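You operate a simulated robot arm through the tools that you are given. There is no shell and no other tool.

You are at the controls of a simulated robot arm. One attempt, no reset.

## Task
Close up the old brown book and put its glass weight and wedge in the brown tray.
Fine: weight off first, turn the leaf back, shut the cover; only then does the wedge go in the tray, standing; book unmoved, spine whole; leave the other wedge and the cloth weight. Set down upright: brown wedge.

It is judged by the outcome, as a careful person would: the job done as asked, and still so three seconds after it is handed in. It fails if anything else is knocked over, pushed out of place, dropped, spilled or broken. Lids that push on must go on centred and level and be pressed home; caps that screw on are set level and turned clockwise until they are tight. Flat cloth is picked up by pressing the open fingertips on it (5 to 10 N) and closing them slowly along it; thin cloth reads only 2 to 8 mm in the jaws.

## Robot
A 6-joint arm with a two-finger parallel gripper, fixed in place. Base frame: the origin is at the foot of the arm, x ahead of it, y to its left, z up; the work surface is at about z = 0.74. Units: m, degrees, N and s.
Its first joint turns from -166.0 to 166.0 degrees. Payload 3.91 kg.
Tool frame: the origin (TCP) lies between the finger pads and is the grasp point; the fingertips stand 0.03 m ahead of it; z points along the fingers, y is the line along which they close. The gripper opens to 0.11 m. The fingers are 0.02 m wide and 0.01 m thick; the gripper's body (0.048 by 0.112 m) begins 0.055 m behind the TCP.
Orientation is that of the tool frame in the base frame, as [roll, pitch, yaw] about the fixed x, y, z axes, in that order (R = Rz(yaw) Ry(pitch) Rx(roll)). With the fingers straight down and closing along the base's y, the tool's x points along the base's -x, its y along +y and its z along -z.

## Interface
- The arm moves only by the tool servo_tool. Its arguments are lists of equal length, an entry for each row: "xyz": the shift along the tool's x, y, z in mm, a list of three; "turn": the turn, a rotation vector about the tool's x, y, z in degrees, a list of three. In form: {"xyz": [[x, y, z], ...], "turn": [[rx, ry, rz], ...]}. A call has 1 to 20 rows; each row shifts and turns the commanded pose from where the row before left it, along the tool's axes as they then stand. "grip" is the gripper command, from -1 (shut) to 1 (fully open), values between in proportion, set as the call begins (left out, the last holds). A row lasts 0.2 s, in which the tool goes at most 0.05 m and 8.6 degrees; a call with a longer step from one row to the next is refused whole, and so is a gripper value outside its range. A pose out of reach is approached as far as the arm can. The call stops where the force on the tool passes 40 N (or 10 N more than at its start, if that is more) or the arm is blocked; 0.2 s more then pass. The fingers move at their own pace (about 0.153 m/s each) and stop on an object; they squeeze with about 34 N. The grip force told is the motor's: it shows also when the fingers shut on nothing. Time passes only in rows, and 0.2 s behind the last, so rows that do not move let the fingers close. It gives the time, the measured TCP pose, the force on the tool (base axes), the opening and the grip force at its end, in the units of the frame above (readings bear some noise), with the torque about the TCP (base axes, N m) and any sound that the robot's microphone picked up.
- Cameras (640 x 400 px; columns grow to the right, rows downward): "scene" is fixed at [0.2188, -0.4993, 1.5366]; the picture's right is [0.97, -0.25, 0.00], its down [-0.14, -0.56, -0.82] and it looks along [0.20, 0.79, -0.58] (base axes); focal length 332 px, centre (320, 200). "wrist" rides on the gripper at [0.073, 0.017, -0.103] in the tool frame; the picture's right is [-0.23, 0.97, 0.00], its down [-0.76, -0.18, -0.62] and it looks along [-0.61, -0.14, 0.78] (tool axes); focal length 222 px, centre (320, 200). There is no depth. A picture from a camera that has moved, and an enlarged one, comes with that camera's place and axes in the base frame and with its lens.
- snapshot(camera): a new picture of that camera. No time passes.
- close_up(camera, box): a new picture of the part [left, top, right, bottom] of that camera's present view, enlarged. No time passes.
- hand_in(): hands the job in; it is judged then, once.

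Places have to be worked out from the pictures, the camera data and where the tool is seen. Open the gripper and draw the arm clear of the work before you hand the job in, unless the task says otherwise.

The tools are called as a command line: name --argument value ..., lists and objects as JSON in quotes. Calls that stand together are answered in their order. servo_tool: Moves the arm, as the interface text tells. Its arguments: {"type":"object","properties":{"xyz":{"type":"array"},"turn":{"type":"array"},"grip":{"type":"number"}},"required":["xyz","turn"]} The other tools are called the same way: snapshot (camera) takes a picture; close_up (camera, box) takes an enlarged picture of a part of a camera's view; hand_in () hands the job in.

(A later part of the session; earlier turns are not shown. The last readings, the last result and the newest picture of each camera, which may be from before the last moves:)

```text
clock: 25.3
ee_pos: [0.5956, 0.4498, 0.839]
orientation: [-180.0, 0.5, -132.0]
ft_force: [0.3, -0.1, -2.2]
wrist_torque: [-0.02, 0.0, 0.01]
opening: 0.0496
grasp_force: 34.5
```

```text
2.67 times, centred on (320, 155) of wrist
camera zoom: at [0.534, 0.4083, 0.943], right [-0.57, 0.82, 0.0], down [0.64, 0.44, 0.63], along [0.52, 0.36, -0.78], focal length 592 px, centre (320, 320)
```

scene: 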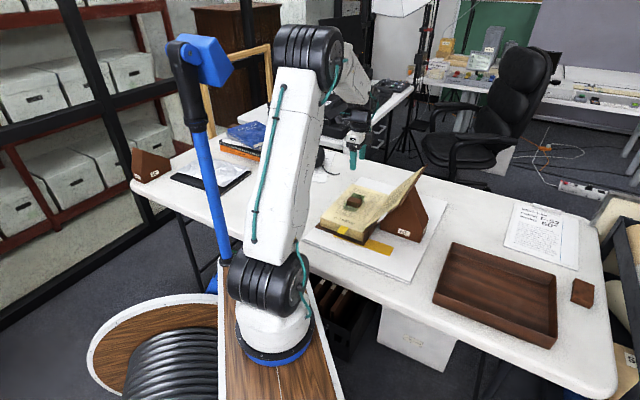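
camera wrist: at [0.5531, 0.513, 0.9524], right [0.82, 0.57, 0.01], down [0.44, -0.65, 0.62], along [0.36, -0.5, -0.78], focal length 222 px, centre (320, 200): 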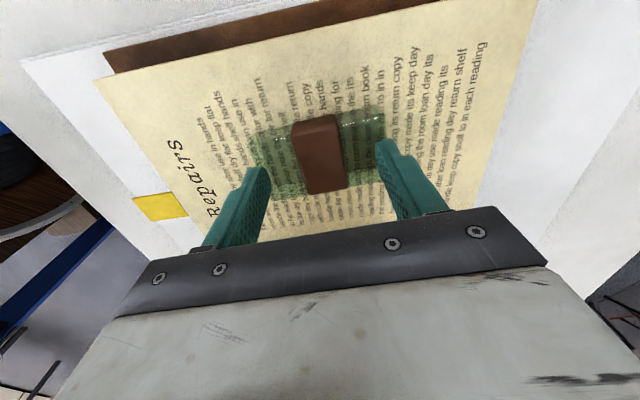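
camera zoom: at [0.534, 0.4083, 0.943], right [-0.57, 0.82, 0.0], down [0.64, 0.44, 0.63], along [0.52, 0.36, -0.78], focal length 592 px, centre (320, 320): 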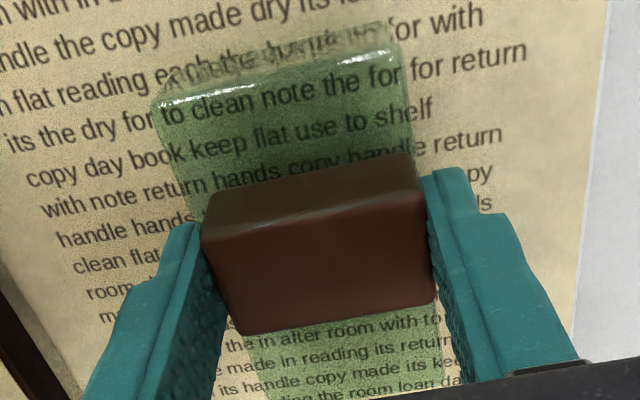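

The weight is now off the page; the shadow and the −2.2 N load confirm it's held. I'll keep lifting with gradual acceleration to clear the cover.

servo_tool --xyz '[[0, 0, -2], [0, 0, -4], [0, 0, -6], [0, 0, -8], [0, 0, -10], [0, 0, -12], [0, 0, -14], [0, 0, -15], [0, 0, -15], [0, 0, -15], [0, 0, -15], [0, 0, -15], [0, 0, -15], [0, 0, -15], [0, 0, -15], [0, 0, -12], [0, 0, -10], [0, 0, -7], [0, 0, -4], [0, 0, 0]]' --turn '[[0, 0, 0], [0, 0, 0], [0, 0, 0], [0, 0, 0], [0, 0, 0], [0, 0, 0], [0, 0, 0], [0, 0, 0], [0, 0, 0], [0, 0, 0], [0, 0, 0], [0, 0, 0], [0, 0, 0], [0, 0, 0], [0, 0, 0], [0, 0, 0], [0, 0, 0], [0, 0, 0], [0, 0, 0], [0, 0, 0]]'

snapshot --camera "wrist"

close_up --camera "scene" --box '[300, 90, 460, 240]'

```text
clock: 29.5
ee_pos: [0.5947, 0.4494, 1.0487]
orientation: [180.0, 0.5, -132.0]
ft_force: [1.0, 0.7, -2.8]
wrist_torque: [0.04, 0.03, 0.0]
opening: 0.0496
grasp_force: 34.3
```

```text
taken
camera wrist: at [0.5336, 0.4067, 1.1525], right [-0.57, 0.82, 0.0], down [0.64, 0.44, 0.63], along [0.52, 0.36, -0.78], focal length 222 px, centre (320, 200)
```

wrist: 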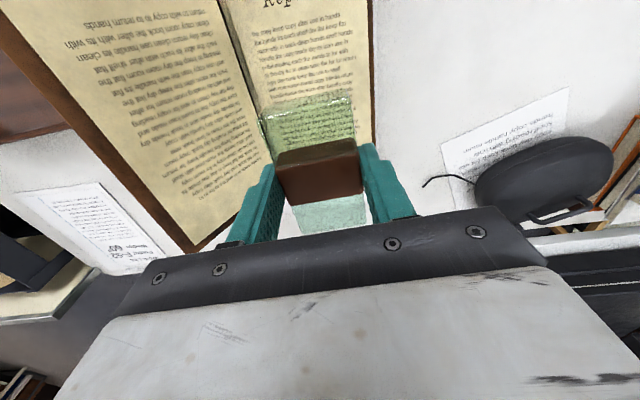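

```text
2.67 times, centred on (380, 165) of scene
camera zoom: at [0.2188, -0.4993, 1.5366], right [0.97, -0.25, 0.0], down [-0.14, -0.56, -0.82], along [0.2, 0.79, -0.58], focal length 884 px, centre (160, 293)
```

zoom: 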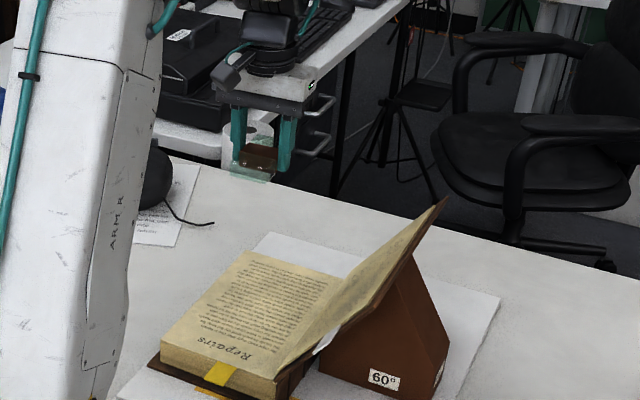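

The weight is held steady at z 1.05, clear of the cover. I'll carry it across to above the tray with smooth acceleration.

servo_tool --xyz '[[2, -6, 0], [4, -11, 0], [6, -20, 0], [9, -28, 0], [11, -34, 0], [12, -38, 0], [12, -38, 0], [12, -38, 0], [12, -38, 0], [12, -38, 0], [12, -38, 0], [12, -38, 0], [12, -38, 0], [12, -38, 0], [11, -35, 0], [9, -30, 0], [7, -24, 0], [6, -20, 0], [4, -14, 0], [0, 0, 0]]' --turn '[[0, 0, 0], [0, 0, 0], [0, 0, 0], [0, 0, 0], [0, 0, 0], [0, 0, 0], [0, 0, 0], [0, 0, 0], [0, 0, 0], [0, 0, 0], [0, 0, 0], [0, 0, 0], [0, 0, 0], [0, 0, 0], [0, 0, 0], [0, 0, 0], [0, 0, 0], [0, 0, 0], [0, 0, 0], [0, 0, 0]]'

snapshot --camera "wrist"

snapshot --camera "scene"

```text
clock: 33.7
ee_pos: [0.8937, -0.0599, 1.0456]
orientation: [-179.9, 0.4, -131.9]
ft_force: [0.3, -0.6, -3.4]
wrist_torque: [-0.02, 0.0, 0.01]
opening: 0.0497
grasp_force: 34.3
```

```text
taken
camera wrist: at [0.834, -0.1022, 1.1492], right [-0.57, 0.82, 0.0], down [0.64, 0.44, 0.63], along [0.52, 0.36, -0.78], focal length 222 px, centre (320, 200)
```

wrist: 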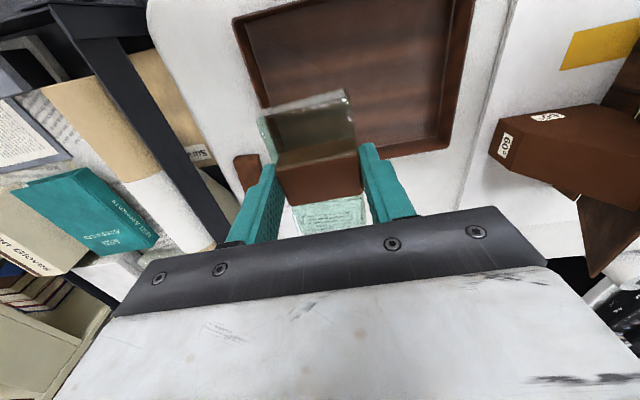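

```text
taken
```

scene: 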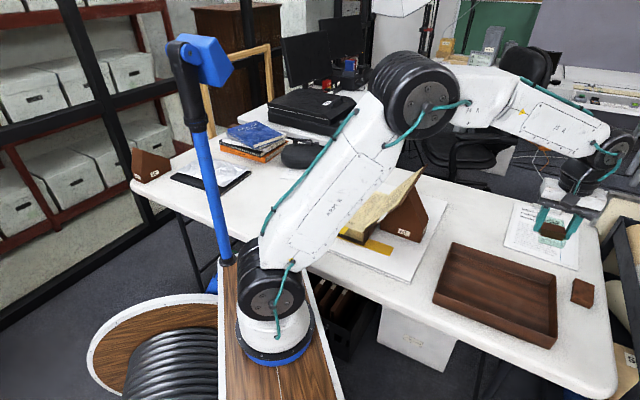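

The weight is over the tray, and both cameras put the tray's centre at about (0.8755, −0.0025) with its long axis near −44°. I'll shift to the weight spot at (0.905, −0.073), align the yaw, and go down to 3 cm above the floor.

servo_tool --xyz '[[1, -8, 0], [1, -9, 0], [0, 0, 5], [0, 0, 10], [0, 0, 15], [0, 0, 20], [0, 0, 22], [0, 0, 22], [0, 0, 22], [0, 0, 22], [0, 0, 22], [0, 0, 20], [0, 0, 18], [0, 0, 14], [0, 0, 10], [0, 0, 8], [0, 0, 4], [0, 0, 0]]' --turn '[[0, 0, 1], [0, 0, 1.3], [0, 0, 0], [0, 0, 0], [0, 0, 0], [0, 0, 0], [0, 0, 0], [0, 0, 0], [0, 0, 0], [0, 0, 0], [0, 0, 0], [0, 0, 0], [0, 0, 0], [0, 0, 0], [0, 0, 0], [0, 0, 0], [0, 0, 0], [0, 0, 0]]'

snapshot --camera "wrist"

close_up --camera "scene" --box '[420, 190, 600, 350]'

```text
clock: 37.5
ee_pos: [0.9075, -0.0708, 0.8147]
orientation: [-180.0, 0.6, -134.2]
ft_force: [-0.9, 0.1, -1.8]
wrist_torque: [0.01, 0.02, 0.0]
opening: 0.0496
grasp_force: 34.0
```

```text
taken
camera wrist: at [0.8443, -0.1109, 0.9171], right [-0.54, 0.84, 0.0], down [0.66, 0.42, 0.63], along [0.53, 0.34, -0.78], focal length 222 px, centre (320, 200)
```

wrist: 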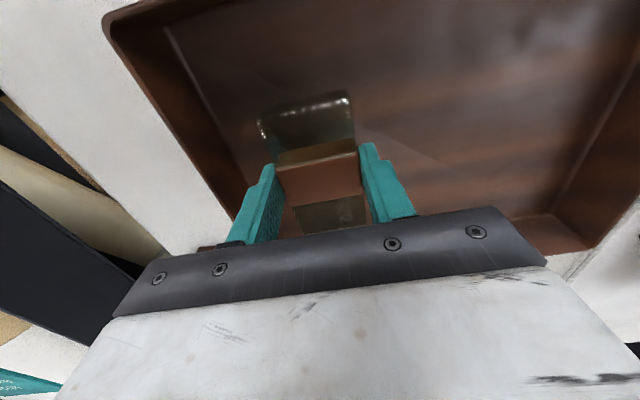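

```text
2.50 times, centred on (510, 270) of scene
camera zoom: at [0.2188, -0.4993, 1.5366], right [0.97, -0.25, 0.0], down [-0.14, -0.56, -0.82], along [0.2, 0.79, -0.58], focal length 829 px, centre (-155, 25)
```

zoom: 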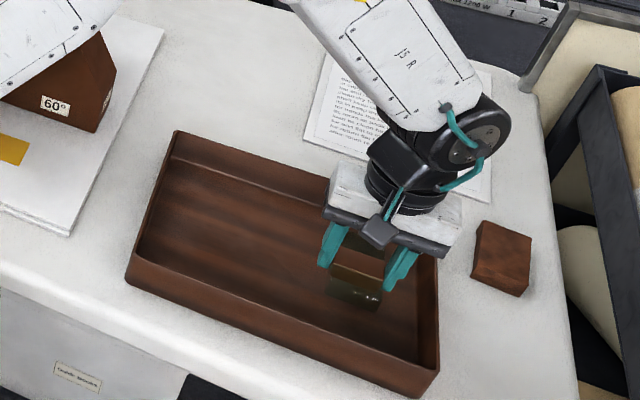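

The weight sits inside the tray walls with room for the fingers to open. I'll descend slowly toward the floor, watching for contact.

servo_tool --xyz '[[0, 0, 4], [0, 0, 6], [0, 0, 6], [0, 0, 5], [0, 0, 3], [0, 0, 2], [0, 0, 0]]' --turn '[[0, 0, 0], [0, 0, 0], [0, 0, 0], [0, 0, 0], [0, 0, 0], [0, 0, 0], [0, 0, 0]]'

servo_tool --xyz '[[0, 0, 2], [0, 0, 2], [0, 0, 0]]' --turn '[[0, 0, 0], [0, 0, 0], [0, 0, 0]]'

close_up --camera "scene" --box '[490, 250, 554, 310]'

```text
clock: 39.1
ee_pos: [0.9079, -0.0711, 0.7884]
orientation: [180.0, 0.4, -134.3]
ft_force: [0.5, 0.7, -1.5]
wrist_torque: [-0.02, -0.01, 0.0]
opening: 0.0496
grasp_force: 34.1
```

```text
clock: 39.9
ee_pos: [0.9073, -0.0708, 0.7838]
orientation: [180.0, 0.5, -134.2]
ft_force: [1.3, 0.3, -2.3]
wrist_torque: [0.06, 0.0, 0.0]
opening: 0.0495
grasp_force: 33.9
```

```text
6.67 times, centred on (522, 280) of scene
camera zoom: at [0.2188, -0.4993, 1.5366], right [0.97, -0.25, 0.0], down [-0.14, -0.56, -0.82], along [0.2, 0.79, -0.58], focal length 2211 px, centre (-1027, -333)
```

zoom: 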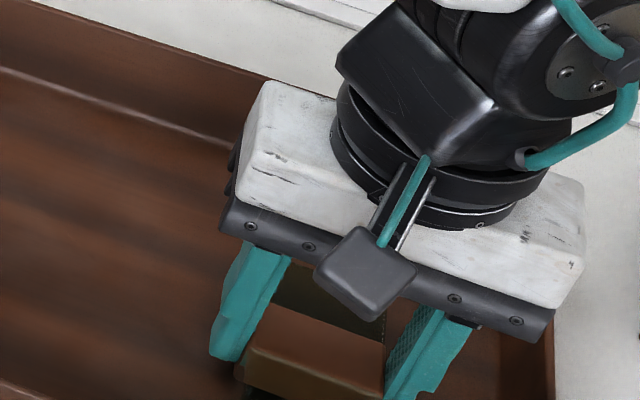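

There's no contact yet at TCP 0.784, with the load still hanging. I'll keep going in 1.5 mm steps.

servo_tool --xyz '[[0, 0, 1.5], [0, 0, 1.5], [0, 0, 0]]' --turn '[[0, 0, 0], [0, 0, 0], [0, 0, 0]]'

servo_tool --xyz '[[0, 0, 1.5], [0, 0, 0]]' --turn '[[0, 0, 0], [0, 0, 0]]'

close_up --camera "wrist" --box '[230, 70, 430, 230]'

```text
clock: 40.7
ee_pos: [0.9077, -0.0713, 0.7796]
orientation: [-180.0, 0.4, -134.3]
ft_force: [0.9, -0.4, -1.9]
wrist_torque: [-0.01, -0.02, 0.02]
opening: 0.0495
grasp_force: 34.2
```

```text
clock: 41.3
ee_pos: [0.9064, -0.0698, 0.7781]
orientation: [180.0, 0.5, -134.3]
ft_force: [-0.6, -0.3, -2.4]
wrist_torque: [-0.01, 0.0, 0.0]
opening: 0.0497
grasp_force: 34.2
```

```text
2.50 times, centred on (330, 150) of wrist
camera zoom: at [0.8443, -0.1105, 0.8817], right [-0.54, 0.84, 0.0], down [0.66, 0.42, 0.63], along [0.53, 0.34, -0.78], focal length 555 px, centre (295, 325)
```

zoom: 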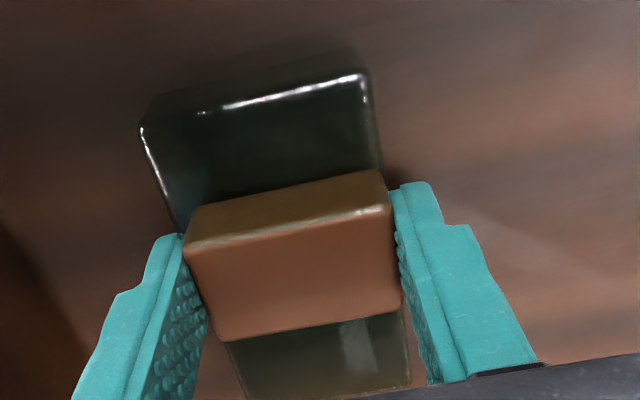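

Still hanging at −2.4 N, with the weight's bottom near z 0.746. I'll take a few more 1 mm steps to find the floor.

servo_tool --xyz '[[0, 0, 1], [0, 0, 0]]' --turn '[[0, 0, 0], [0, 0, 0]]'

servo_tool --xyz '[[0, 0, 1], [0, 0, 0]]' --turn '[[0, 0, 0], [0, 0, 0]]'

servo_tool --xyz '[[0, 0, 1], [0, 0, 0]]' --turn '[[0, 0, 0], [0, 0, 0]]'

```text
clock: 41.9
ee_pos: [0.9066, -0.0714, 0.7775]
orientation: [-179.9, 0.5, -134.2]
ft_force: [0.2, 0.1, -2.5]
wrist_torque: [0.03, 0.0, -0.02]
opening: 0.0499
grasp_force: 33.8
```

```text
clock: 42.5
ee_pos: [0.9077, -0.0698, 0.7763]
orientation: [180.0, 0.6, -134.2]
ft_force: [1.0, 0.3, -2.3]
wrist_torque: [0.0, 0.02, -0.02]
opening: 0.0495
grasp_force: 33.8
```

```text
clock: 43.1
ee_pos: [0.9087, -0.0716, 0.7758]
orientation: [180.0, 0.6, -134.4]
ft_force: [-1.5, 0.1, 0.3]
wrist_torque: [0.09, -0.03, 0.01]
opening: 0.0497
grasp_force: 33.6
```

The load went from −2.4 to +0.3 N, so the weight has touched the tray floor at TCP 0.776. I'll settle 0.7 mm more and then open moderately.

servo_tool --xyz '[[0, 0, 0.7], [0, 0, 0]]' --turn '[[0, 0, 0], [0, 0, 0]]'

servo_tool --xyz '[[0, 0, 0], [0, 0, 0], [0, 0, 0]]' --turn '[[0, 0, 0], [0, 0, 0], [0, 0, 0]]' --grip 0.3

servo_tool --xyz '[[0, 0, -10], [0, 0, -20], [0, 0, -35], [0, 0, -45], [0, 0, -45], [0, 0, -45], [0, 0, -40], [0, 0, -20], [0, 0, 0]]' --turn '[[0, 0, 0], [0, 0, 0], [0, 0, 0], [0, 0, 0], [0, 0, 0], [0, 0, 0], [0, 0, 0], [0, 0, 0], [0, 0, 0]]'

snapshot --camera "wrist"

snapshot --camera "scene"

```text
clock: 43.7
ee_pos: [0.9084, -0.0709, 0.7757]
orientation: [-179.9, 0.5, -134.3]
ft_force: [-1.1, 2.3, 10.5]
wrist_torque: [-0.01, 0.32, -0.03]
opening: 0.0495
grasp_force: 34.3
```

```text
clock: 44.5
ee_pos: [0.9072, -0.0709, 0.7748]
orientation: [-179.9, 0.6, -134.4]
ft_force: [0.5, -0.4, -0.3]
wrist_torque: [-0.02, 0.01, -0.02]
opening: 0.0715
grasp_force: 0.1
```

```text
clock: 46.5
ee_pos: [0.9058, -0.072, 1.033]
orientation: [-180.0, 0.5, -134.2]
ft_force: [-0.3, -1.3, 0.1]
wrist_torque: [0.01, 0.04, 0.03]
opening: 0.0715
grasp_force: 0.1
```

```text
taken
camera wrist: at [0.8423, -0.1118, 1.1373], right [-0.54, 0.84, 0.0], down [0.66, 0.42, 0.63], along [0.53, 0.34, -0.78], focal length 222 px, centre (320, 200)
```

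wrist: 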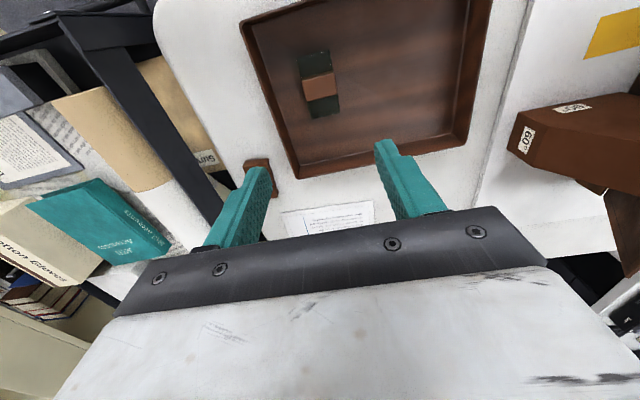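

```text
taken
```

scene: 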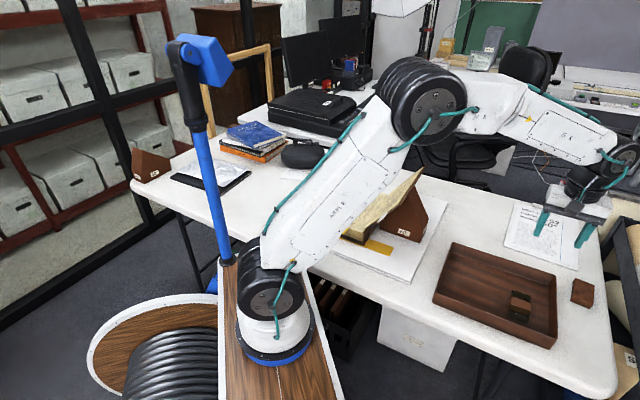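

The weight stands in the tray with space left for the wedge. Next I'll bring the camera to the book's head side to measure the leaf tab and the cover.

servo_tool --xyz '[[0, 15, 0], [0, 30, 0], [0, 40, 0], [0, 40, 0], [0, 40, 0], [0, 40, 0], [0, 40, 0], [0, 40, 0], [0, 40, 0], [0, 30, 0], [0, 25, 0], [0, 0, 0]]' --turn '[[0, 0, 0], [0, 0, 0], [0, 0, 0], [0, 0, 0], [0, 0, 0], [0, 0, 0], [0, 0, 0], [0, 0, 0], [0, 0, 0], [0, 0, 0], [0, 0, 0], [0, 0, 0]]' --grip -1

snapshot --camera "wrist"

close_up --camera "scene" --box '[300, 120, 460, 270]'

```text
clock: 49.1
ee_pos: [0.6332, 0.1943, 1.0354]
orientation: [-179.9, 0.4, -134.3]
ft_force: [0.7, -0.2, 0.4]
wrist_torque: [0.02, -0.02, -0.04]
opening: 0.0002
grasp_force: 34.4
```

```text
taken
camera wrist: at [0.5709, 0.154, 1.1396], right [-0.54, 0.84, 0.0], down [0.66, 0.42, 0.63], along [0.53, 0.34, -0.78], focal length 222 px, centre (320, 200)
```

wrist: 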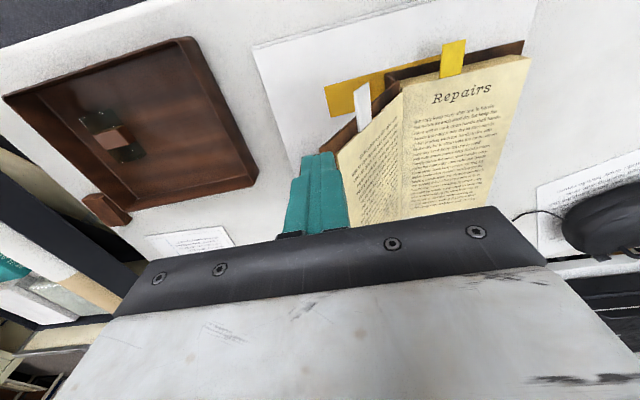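

```text
2.67 times, centred on (380, 195) of scene
camera zoom: at [0.2188, -0.4993, 1.5366], right [0.97, -0.25, 0.0], down [-0.14, -0.56, -0.82], along [0.2, 0.79, -0.58], focal length 884 px, centre (160, 213)
```

zoom: 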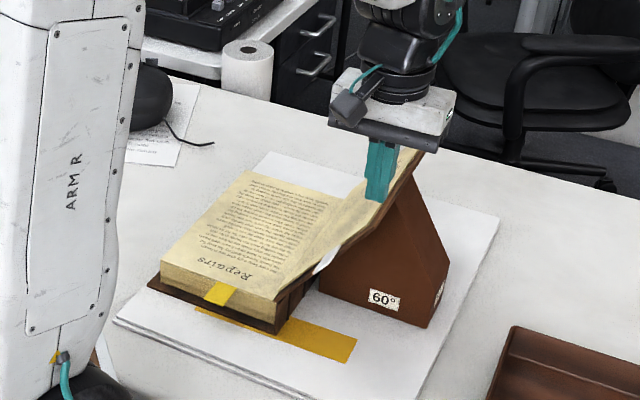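

The tab and cover edge are in view just ahead of the fingers. I'll zoom in to measure.

close_up --camera "wrist" --box '[290, 30, 450, 150]'

close_up --camera "wrist" --box '[320, 70, 416, 170]'

close_up --camera "scene" --box '[356, 190, 420, 230]'

```text
3.33 times, centred on (370, 90) of wrist
camera zoom: at [0.5709, 0.154, 1.1396], right [-0.54, 0.84, 0.0], down [0.66, 0.42, 0.63], along [0.53, 0.34, -0.78], focal length 740 px, centre (153, 567)
```

zoom: 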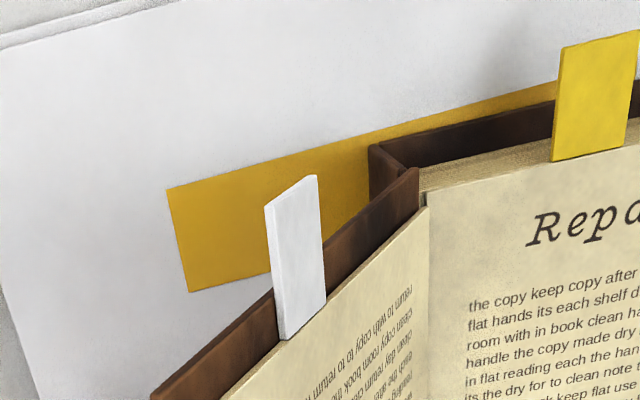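

```text
4.00 times, centred on (368, 120) of wrist
camera zoom: at [0.5709, 0.154, 1.1396], right [-0.54, 0.84, 0.0], down [0.66, 0.42, 0.63], along [0.53, 0.34, -0.78], focal length 888 px, centre (128, 520)
```

zoom: 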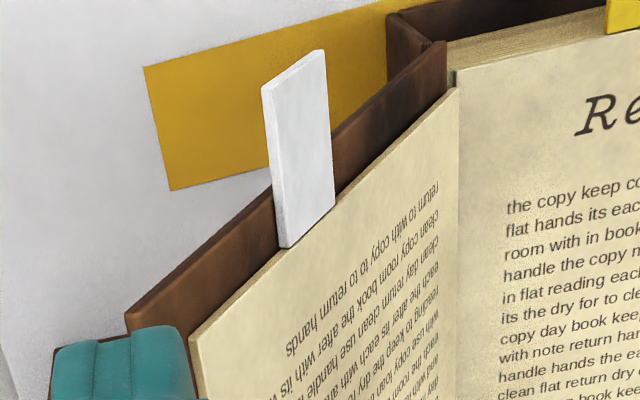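

```text
10.00 times, centred on (388, 210) of scene
camera zoom: at [0.2188, -0.4993, 1.5366], right [0.97, -0.25, 0.0], down [-0.14, -0.56, -0.82], along [0.2, 0.79, -0.58], focal length 3317 px, centre (-360, 100)
```

zoom: 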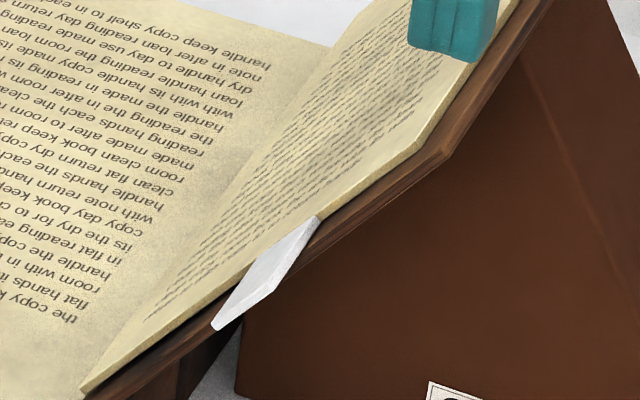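

The tab's outer edge runs from (0.626, 0.237, 0.911) to (0.598, 0.209, 0.908), and it sticks out about 28 mm beyond the cover's head edge. The closed fingers are already on its cover side, so I'll lower them there, clear of tab and cover, ready to sweep the leaf over.

servo_tool --xyz '[[2, 0, 10], [0, 0, 20], [0, 0, 25], [0, 0, 25], [0, 0, 20], [0, 0, 12], [0, 0, 8], [0, 0, 0]]' --turn '[[0, 0, 0.7], [0, 0, 0], [0, 0, 0], [0, 0, 0], [0, 0, 0], [0, 0, 0], [0, 0, 0], [0, 0, 0]]' --grip -1

snapshot --camera "wrist"

close_up --camera "scene" --box '[340, 160, 436, 220]'

```text
clock: 50.9
ee_pos: [0.6336, 0.1916, 0.9144]
orientation: [-180.0, 0.5, -135.0]
ft_force: [-0.8, -3.3, 2.3]
wrist_torque: [0.08, -0.02, 0.03]
opening: 0.0
grasp_force: 34.2
```

```text
taken
camera wrist: at [0.5707, 0.1534, 1.018], right [-0.53, 0.85, 0.0], down [0.66, 0.41, 0.63], along [0.53, 0.33, -0.78], focal length 222 px, centre (320, 200)
```

wrist: 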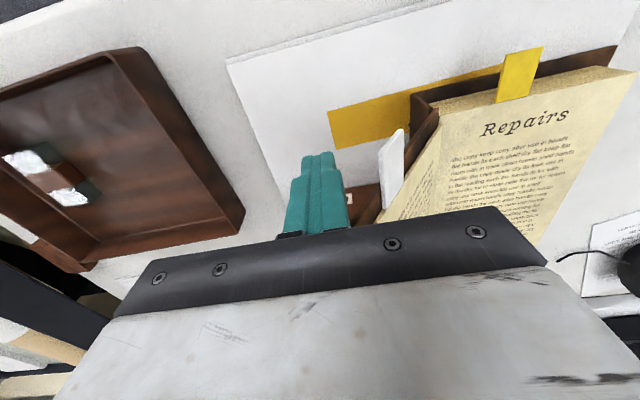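

```text
6.67 times, centred on (388, 190) of scene
camera zoom: at [0.2188, -0.4993, 1.5366], right [0.97, -0.25, 0.0], down [-0.14, -0.56, -0.82], along [0.2, 0.79, -0.58], focal length 2211 px, centre (-133, 267)
```

zoom: 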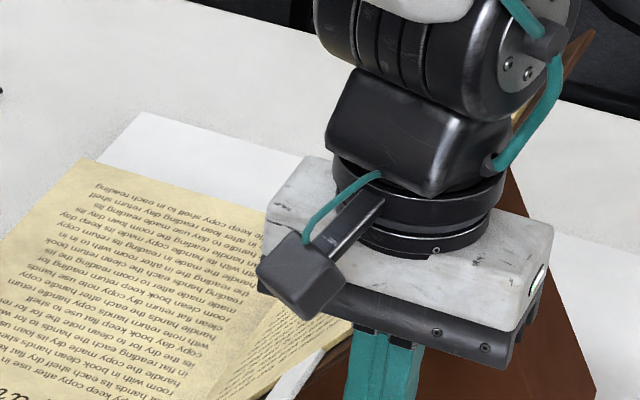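

The force shows a light contact of about 4 N, 24 mm above the TCP, so a finger's side is touching the cover's near corner. I'll back away 5 mm toward the robot.

servo_tool --xyz '[[3, 0, 0], [3, 0, 0], [0, 0, 0]]' --turn '[[0, 0, 0], [0, 0, 0], [0, 0, 0]]'

close_up --camera "wrist" --box '[260, 100, 450, 240]'

close_up --camera "scene" --box '[330, 180, 426, 270]'

```text
clock: 51.7
ee_pos: [0.6297, 0.1877, 0.9147]
orientation: [-179.9, 0.5, -135.0]
ft_force: [-0.4, 0.1, 0.1]
wrist_torque: [-0.01, -0.01, 0.01]
opening: 0.0
grasp_force: 34.4
```

```text
2.86 times, centred on (355, 170) of wrist
camera zoom: at [0.566, 0.1489, 1.0182], right [-0.53, 0.85, 0.0], down [0.66, 0.41, 0.63], along [0.53, 0.33, -0.78], focal length 635 px, centre (220, 286)
```

zoom: 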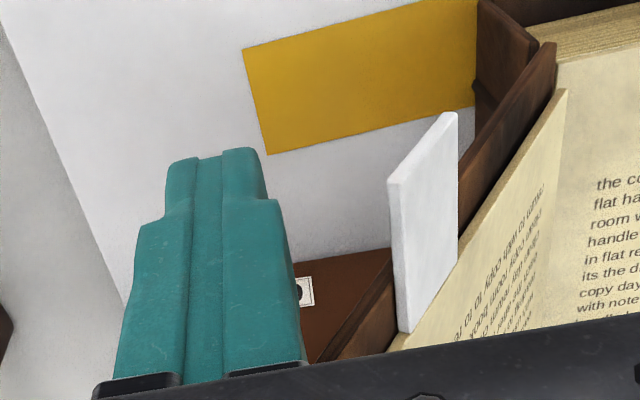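

```text
4.44 times, centred on (378, 225) of scene
camera zoom: at [0.2188, -0.4993, 1.5366], right [0.97, -0.25, 0.0], down [-0.14, -0.56, -0.82], along [0.2, 0.79, -0.58], focal length 1474 px, centre (62, 89)
```

zoom: 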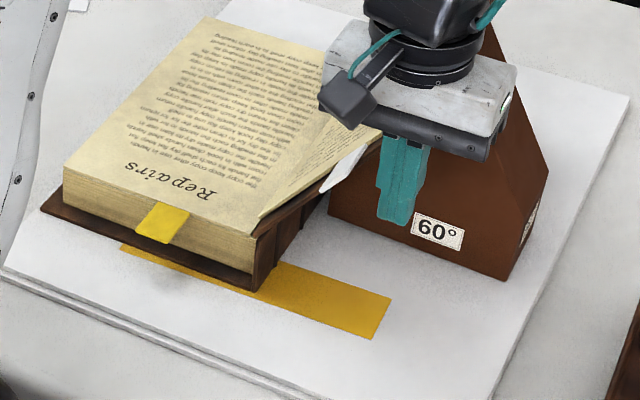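

I'm clear of the cover now, with forces at zero, and the tab stands to the right of the fingers. I'll sweep slowly toward the text block and let the finger side push the tab's edge.

servo_tool --xyz '[[0, 8, 0], [0, 8, 0], [0, 8, 0], [0, 8, 0], [0, 8, 0], [0, 8, 0], [0, 0, 0]]' --turn '[[0, 0, 0], [0, 0, 0], [0, 0, 0], [0, 0, 0], [0, 0, 0], [0, 0, 0], [0, 0, 0]]'

snapshot --camera "wrist"

close_up --camera "scene" --box '[310, 150, 430, 270]'

```text
clock: 52.6
ee_pos: [0.6104, 0.2074, 0.9187]
orientation: [-179.8, 0.9, -135.1]
ft_force: [0.0, -14.1, 16.6]
wrist_torque: [0.08, 0.23, 0.15]
opening: 0.0
grasp_force: 33.8
stopped in row 4: the force on the tool passed its limit at 48 N (the readings are from after the stop); the commanded pose is now the measured one
```

```text
taken
camera wrist: at [0.5465, 0.1677, 1.0211], right [-0.53, 0.85, 0.0], down [0.66, 0.41, 0.64], along [0.54, 0.34, -0.77], focal length 222 px, centre (320, 200)
```

wrist: 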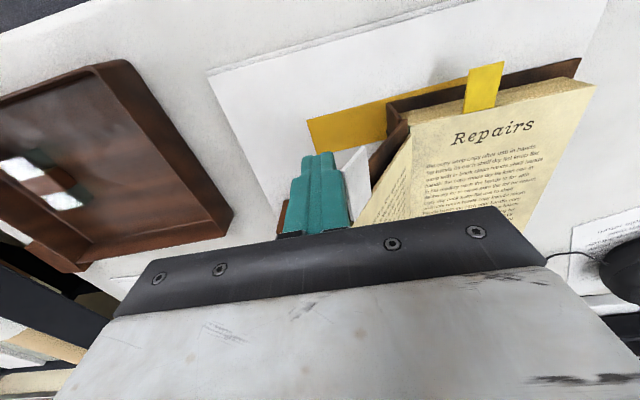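

```text
3.33 times, centred on (370, 210) of scene
camera zoom: at [0.2188, -0.4993, 1.5366], right [0.97, -0.25, 0.0], down [-0.14, -0.56, -0.82], along [0.2, 0.79, -0.58], focal length 1106 px, centre (153, 167)
```

zoom: 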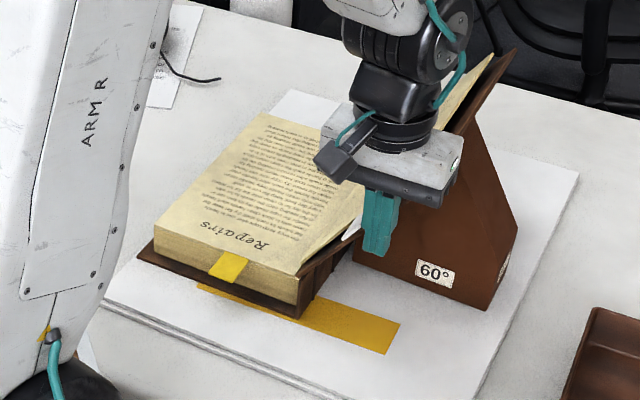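

The stop came from the stepped shoulder of the finger, about 33 mm above its tip, catching the tab's edge as it rose. I'll back off and check the tab before retrying with the tool higher.

servo_tool --xyz '[[0, -3, 0], [0, -5, 0], [0, -5, 0], [0, 0, 0]]' --turn '[[0, 0, 0], [0, 0, 0], [0, 0, 0], [0, 0, 0]]'

close_up --camera "wrist" --box '[260, 100, 450, 240]'

close_up --camera "scene" --box '[310, 190, 430, 270]'

```text
clock: 53.6
ee_pos: [0.6188, 0.1984, 0.9169]
orientation: [-179.8, 0.8, -135.1]
ft_force: [-0.2, 0.3, 0.4]
wrist_torque: [0.01, 0.02, 0.0]
opening: 0.0001
grasp_force: 33.9
```

```text
2.86 times, centred on (355, 170) of wrist
camera zoom: at [0.555, 0.1601, 1.0202], right [-0.53, 0.85, 0.0], down [0.66, 0.41, 0.63], along [0.54, 0.34, -0.77], focal length 635 px, centre (220, 286)
```

zoom: 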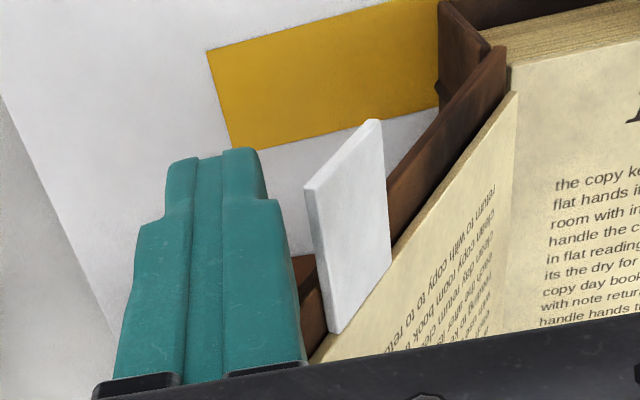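

```text
5.00 times, centred on (370, 230) of scene
camera zoom: at [0.2188, -0.4993, 1.5366], right [0.97, -0.25, 0.0], down [-0.14, -0.56, -0.82], along [0.2, 0.79, -0.58], focal length 1658 px, centre (70, 50)
```

zoom: 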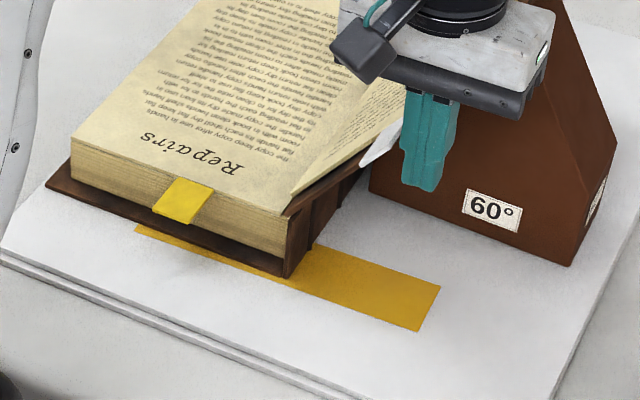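

The tab and leaf look intact. I'll raise the tool 18 mm so the tab meets only the slim fingertip, then sweep again with a gradual rise that follows the arc.

servo_tool --xyz '[[0, 0, -9], [0, 0, -9], [0, 4, 0], [0, 4, 0], [0, 4, -0.5], [0, 4, -0.5], [0, 4, -0.5], [0, 4, -0.5], [0, 0, 0]]' --turn '[[0, 0, 0], [0, 0, 0], [0, 0, 0], [0, 0, 0], [0, 0, 0], [0, 0, 0], [0, 0, 0], [0, 0, 0], [0, 0, 0]]'

close_up --camera "wrist" --box '[260, 60, 450, 240]'

close_up --camera "scene" --box '[310, 150, 430, 250]'

```text
clock: 55.6
ee_pos: [0.602, 0.2171, 0.9383]
orientation: [-179.9, 0.9, -135.0]
ft_force: [0.3, -0.1, 0.5]
wrist_torque: [-0.02, -0.04, 0.03]
opening: 0.0
grasp_force: 33.8
```

```text
2.22 times, centred on (355, 150) of wrist
camera zoom: at [0.5383, 0.1771, 1.0403], right [-0.53, 0.85, 0.0], down [0.66, 0.41, 0.63], along [0.54, 0.34, -0.77], focal length 494 px, centre (242, 311)
```

zoom: 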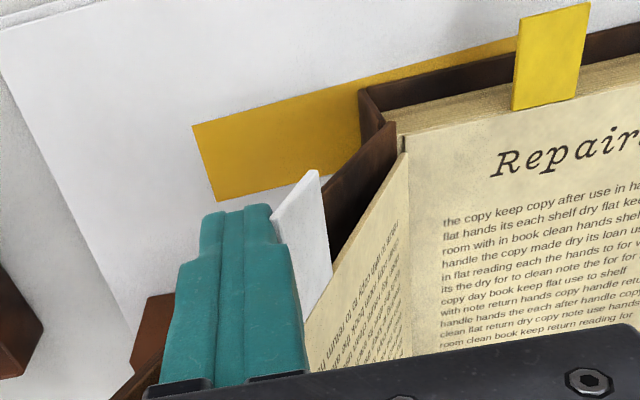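

```text
4.00 times, centred on (370, 200) of scene
camera zoom: at [0.2188, -0.4993, 1.5366], right [0.97, -0.25, 0.0], down [-0.14, -0.56, -0.82], along [0.2, 0.79, -0.58], focal length 1327 px, centre (120, 200)
```

zoom: 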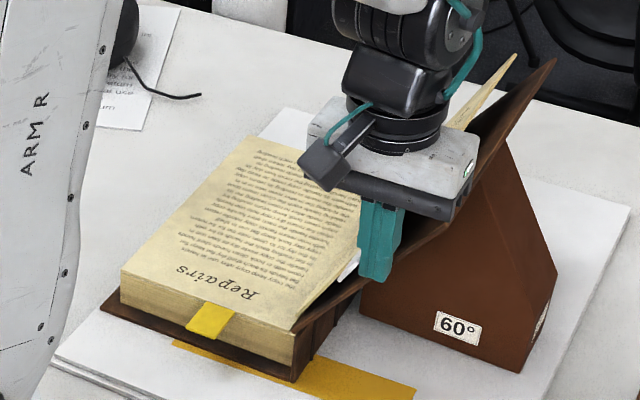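

The leaf is lifting off the cover with almost no force. I'll keep sweeping toward the vertical with a slight rise.

servo_tool --xyz '[[0, 6, -0.8], [0, 6, -0.8], [0, 6, -0.8], [0, 6, -0.8], [0, 6, -0.7], [0, 6, -0.7], [0, 6, -0.5], [0, 6, -0.5], [0, 6, -0.3], [0, 0, 0]]' --turn '[[0, 0, 0], [0, 0, 0], [0, 0, 0], [0, 0, 0], [0, 0, 0], [0, 0, 0], [0, 0, 0], [0, 0, 0], [0, 0, 0], [0, 0, 0]]'

close_up --camera "wrist" --box '[260, 60, 450, 240]'

close_up --camera "scene" --box '[310, 150, 430, 250]'

```text
clock: 57.8
ee_pos: [0.5646, 0.2562, 0.943]
orientation: [-179.9, 0.8, -135.1]
ft_force: [-0.4, 0.1, -0.2]
wrist_torque: [-0.04, -0.02, 0.0]
opening: 0.0
grasp_force: 34.3
```

```text
2.22 times, centred on (355, 150) of wrist
camera zoom: at [0.5002, 0.2156, 1.0456], right [-0.53, 0.85, 0.0], down [0.66, 0.41, 0.63], along [0.54, 0.34, -0.77], focal length 494 px, centre (242, 311)
```

zoom: 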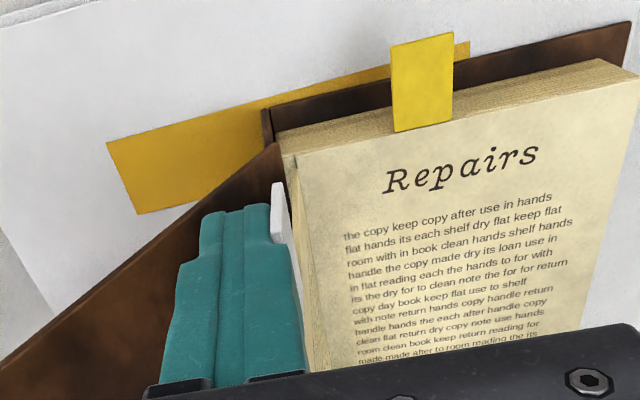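

```text
4.00 times, centred on (370, 200) of scene
camera zoom: at [0.2188, -0.4993, 1.5366], right [0.97, -0.25, 0.0], down [-0.14, -0.56, -0.82], along [0.2, 0.79, -0.58], focal length 1327 px, centre (120, 200)
```

zoom: 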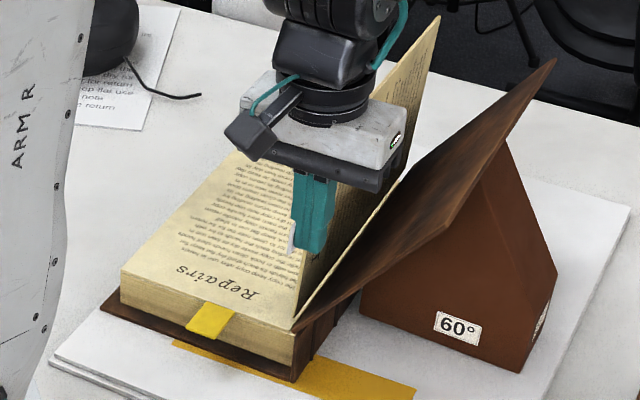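

The leaf is nearly upright now. I'll continue the sweep past vertical so it tips onto the text block.

servo_tool --xyz '[[0, 6, 0], [0, 6, 0], [0, 6, 0], [0, 6, 0], [0, 6, 0], [0, 6, 0], [0, 0, 0]]' --turn '[[0, 0, 0], [0, 0, 0], [0, 0, 0], [0, 0, 0], [0, 0, 0], [0, 0, 0], [0, 0, 0]]'

snapshot --camera "wrist"

close_up --camera "scene" --box '[310, 150, 430, 250]'

```text
clock: 59.4
ee_pos: [0.5391, 0.2804, 0.9431]
orientation: [-179.8, 0.8, -135.0]
ft_force: [-0.5, 0.0, 0.3]
wrist_torque: [-0.01, 0.01, 0.0]
opening: 0.0002
grasp_force: 34.0
```

```text
taken
camera wrist: at [0.4751, 0.2408, 1.0455], right [-0.53, 0.85, 0.0], down [0.66, 0.41, 0.63], along [0.54, 0.34, -0.77], focal length 222 px, centre (320, 200)
```

wrist: 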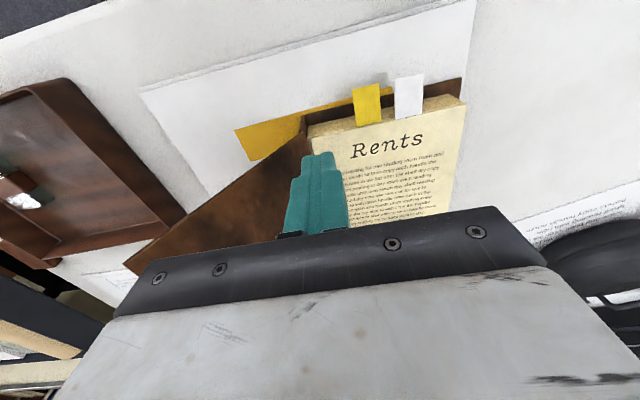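

```text
4.00 times, centred on (370, 200) of scene
camera zoom: at [0.2188, -0.4993, 1.5366], right [0.97, -0.25, 0.0], down [-0.14, -0.56, -0.82], along [0.2, 0.79, -0.58], focal length 1327 px, centre (120, 200)
```

zoom: 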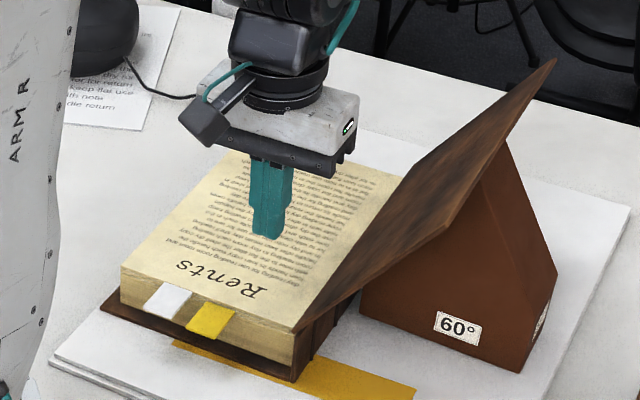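

The leaf has turned: "Rents" is now the top page and the white tab lies flat at the head. Next I'll rise and pull back to measure the cover before closing it.

servo_tool --xyz '[[0, 0, -30], [0, 0, -40], [0, 0, -40], [20, -30, -30], [25, -30, -10], [25, -30, 0], [20, -20, 0], [0, 0, 0]]' --turn '[[0, 0, 0], [0, 0, 0], [0, 0, 0], [0, 0, 0], [0, 0, 0], [0, 0, 0], [0, 0, 0], [0, 0, 0]]'

snapshot --camera "wrist"

close_up --camera "scene" --box '[310, 150, 450, 260]'

```text
clock: 61.2
ee_pos: [0.5518, 0.1362, 1.0916]
orientation: [-179.9, 0.8, -135.0]
ft_force: [0.1, -0.4, 0.4]
wrist_torque: [0.03, 0.03, 0.01]
opening: 0.0
grasp_force: 34.2
```

```text
taken
camera wrist: at [0.4876, 0.0971, 1.195], right [-0.53, 0.85, 0.0], down [0.66, 0.41, 0.63], along [0.54, 0.34, -0.77], focal length 222 px, centre (320, 200)
```

wrist: 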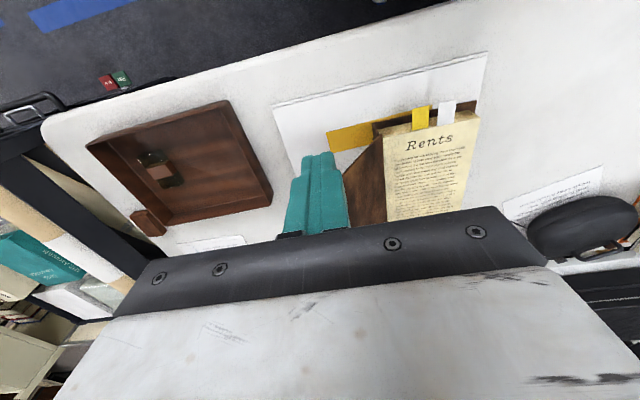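

```text
3.64 times, centred on (380, 205) of scene
camera zoom: at [0.2188, -0.4993, 1.5366], right [0.97, -0.25, 0.0], down [-0.14, -0.56, -0.82], along [0.2, 0.79, -0.58], focal length 1206 px, centre (102, 182)
```

zoom: 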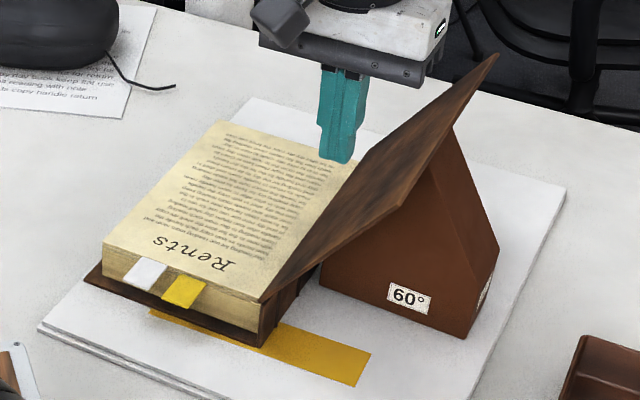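

The fingers hide the cover from here. I'll shift toward the tray side for a second, unobstructed angle on the cover's free edge.

servo_tool --xyz '[[5, -20, 0], [8, -30, 0], [8, -30, 0], [8, -30, 0], [7, -20, 0], [0, 0, 0]]' --turn '[[0, 0, 0], [0, 0, 0], [0, 0, 0], [0, 0, 0], [0, 0, 0], [0, 0, 0]]'

snapshot --camera "wrist"

close_up --camera "wrist" --box '[330, 80, 510, 205]'

close_up --camera "scene" --box '[360, 155, 440, 215]'

```text
clock: 62.6
ee_pos: [0.6178, 0.0177, 1.0907]
orientation: [-179.7, 0.9, -135.0]
ft_force: [0.7, -0.4, -0.7]
wrist_torque: [0.02, 0.01, 0.0]
opening: 0.0
grasp_force: 33.9
```

```text
taken
camera wrist: at [0.5541, -0.0221, 1.1939], right [-0.53, 0.85, 0.0], down [0.66, 0.41, 0.64], along [0.54, 0.34, -0.77], focal length 222 px, centre (320, 200)
```

wrist: 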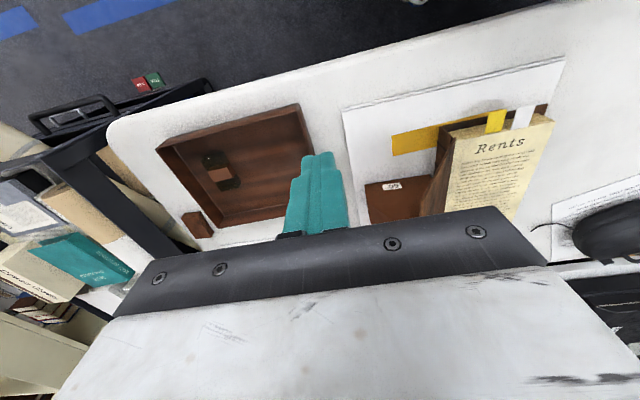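

```text
3.20 times, centred on (420, 142) of wrist
camera zoom: at [0.5541, -0.0221, 1.1939], right [-0.53, 0.85, 0.0], down [0.66, 0.41, 0.64], along [0.54, 0.34, -0.77], focal length 711 px, centre (0, 384)
```

zoom: 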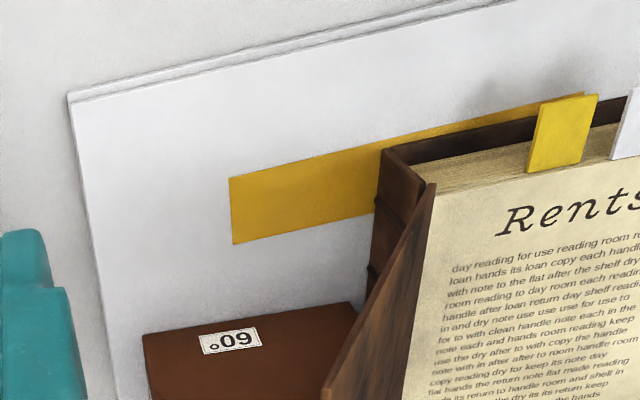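

```text
6.67 times, centred on (400, 185) of scene
camera zoom: at [0.2188, -0.4993, 1.5366], right [0.97, -0.25, 0.0], down [-0.14, -0.56, -0.82], along [0.2, 0.79, -0.58], focal length 2211 px, centre (-213, 300)
```

zoom: 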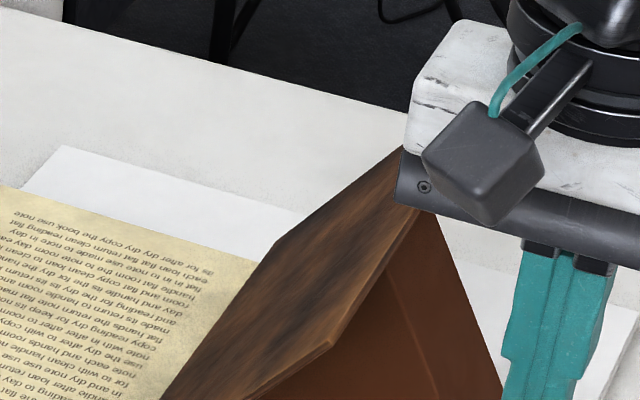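

Combining views, the cover's near corner is at about s=0.600, p=0.3135, z=0.956, where s runs along the spine and p across it. The hinge is near p=0.2045, z=0.807, and the wedge starts at s≈0.70. I'll straddle the cover's free edge at s=0.65 with open fingers, so one pushes and the other catches.

servo_tool --xyz '[[-20, 12, 0], [-30, 19, 0], [-30, 19, 0], [-30, 19, 0], [-30, 19, 0], [-30, 19, 0], [-20, 13, 0], [-10, 7, 0], [0, 0, 0]]' --turn '[[-0.3, 0.9, 0], [0, 0, 0], [0, 0, 0], [0, 0, 0], [0, 0, 0], [0, 0, 0], [0, 0, 0], [0, 0, 0], [0, 0, 0]]' --grip -0.09

snapshot --camera "wrist"

close_up --camera "scene" --box '[320, 100, 440, 220]'

```text
clock: 64.6
ee_pos: [0.6699, 0.2502, 1.0912]
orientation: [179.7, -0.1, -135.0]
ft_force: [0.1, -0.1, -0.2]
wrist_torque: [-0.01, 0.0, -0.01]
opening: 0.0502
grasp_force: 0.1
```

```text
taken
camera wrist: at [0.6079, 0.2125, 1.1958], right [-0.53, 0.85, 0.0], down [0.67, 0.41, 0.62], along [0.53, 0.33, -0.78], focal length 222 px, centre (320, 200)
```

wrist: 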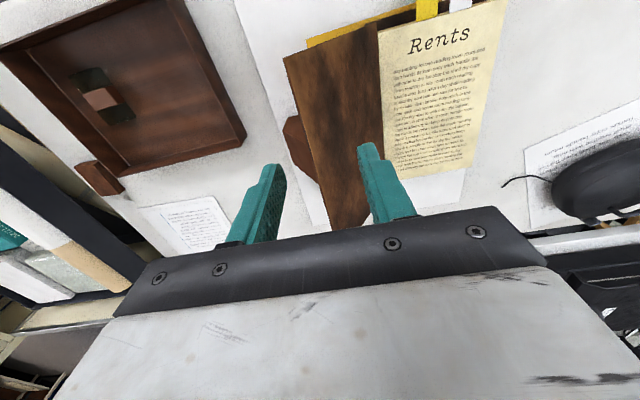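

```text
3.33 times, centred on (380, 160) of scene
camera zoom: at [0.2188, -0.4993, 1.5366], right [0.97, -0.25, 0.0], down [-0.14, -0.56, -0.82], along [0.2, 0.79, -0.58], focal length 1106 px, centre (120, 333)
```

zoom: 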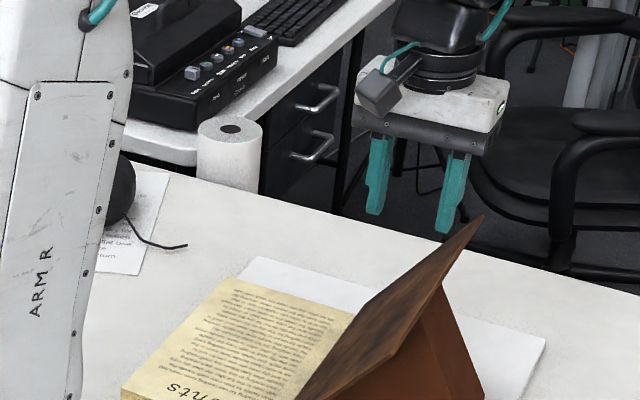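

The free edge passes between the two fingers at s=0.65 and p≈0.317. I'll shift 4 mm outward for clearance and lower so the tips hook about 2 cm below the cover's edge.

servo_tool --xyz '[[0, -4, 10], [0, 0, 25], [0, 0, 30], [0, 0, 30], [0, 0, 20], [0, 0, 10], [0, 0, 0]]' --turn '[[0, 0, 0], [0, 0, 0], [0, 0, 0], [0, 0, 0], [0, 0, 0], [0, 0, 0], [0, 0, 0]]'

snapshot --camera "wrist"

close_up --camera "scene" --box '[330, 140, 440, 220]'

```text
clock: 66.2
ee_pos: [0.674, 0.2462, 0.9653]
orientation: [179.9, 0.0, -135.0]
ft_force: [-0.4, -0.7, 0.0]
wrist_torque: [-0.01, 0.01, -0.02]
opening: 0.0501
grasp_force: 0.1
```

```text
taken
camera wrist: at [0.6104, 0.2089, 1.0698], right [-0.53, 0.85, 0.0], down [0.67, 0.41, 0.62], along [0.53, 0.33, -0.78], focal length 222 px, centre (320, 200)
```

wrist: 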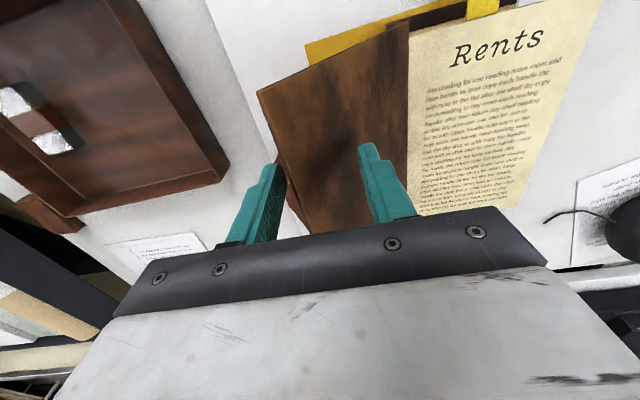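

```text
5.00 times, centred on (385, 180) of scene
camera zoom: at [0.2188, -0.4993, 1.5366], right [0.97, -0.25, 0.0], down [-0.14, -0.56, -0.82], along [0.2, 0.79, -0.58], focal length 1658 px, centre (-5, 300)
```

zoom: 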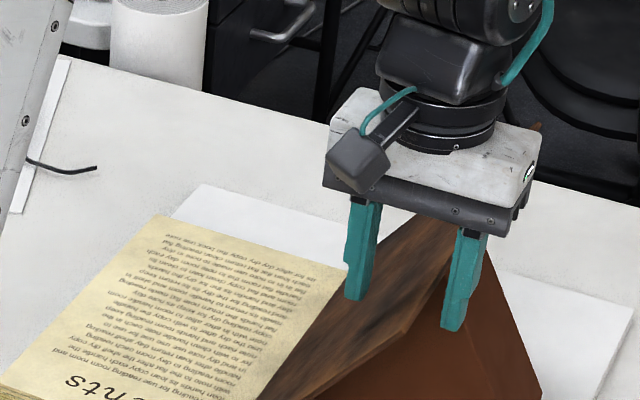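

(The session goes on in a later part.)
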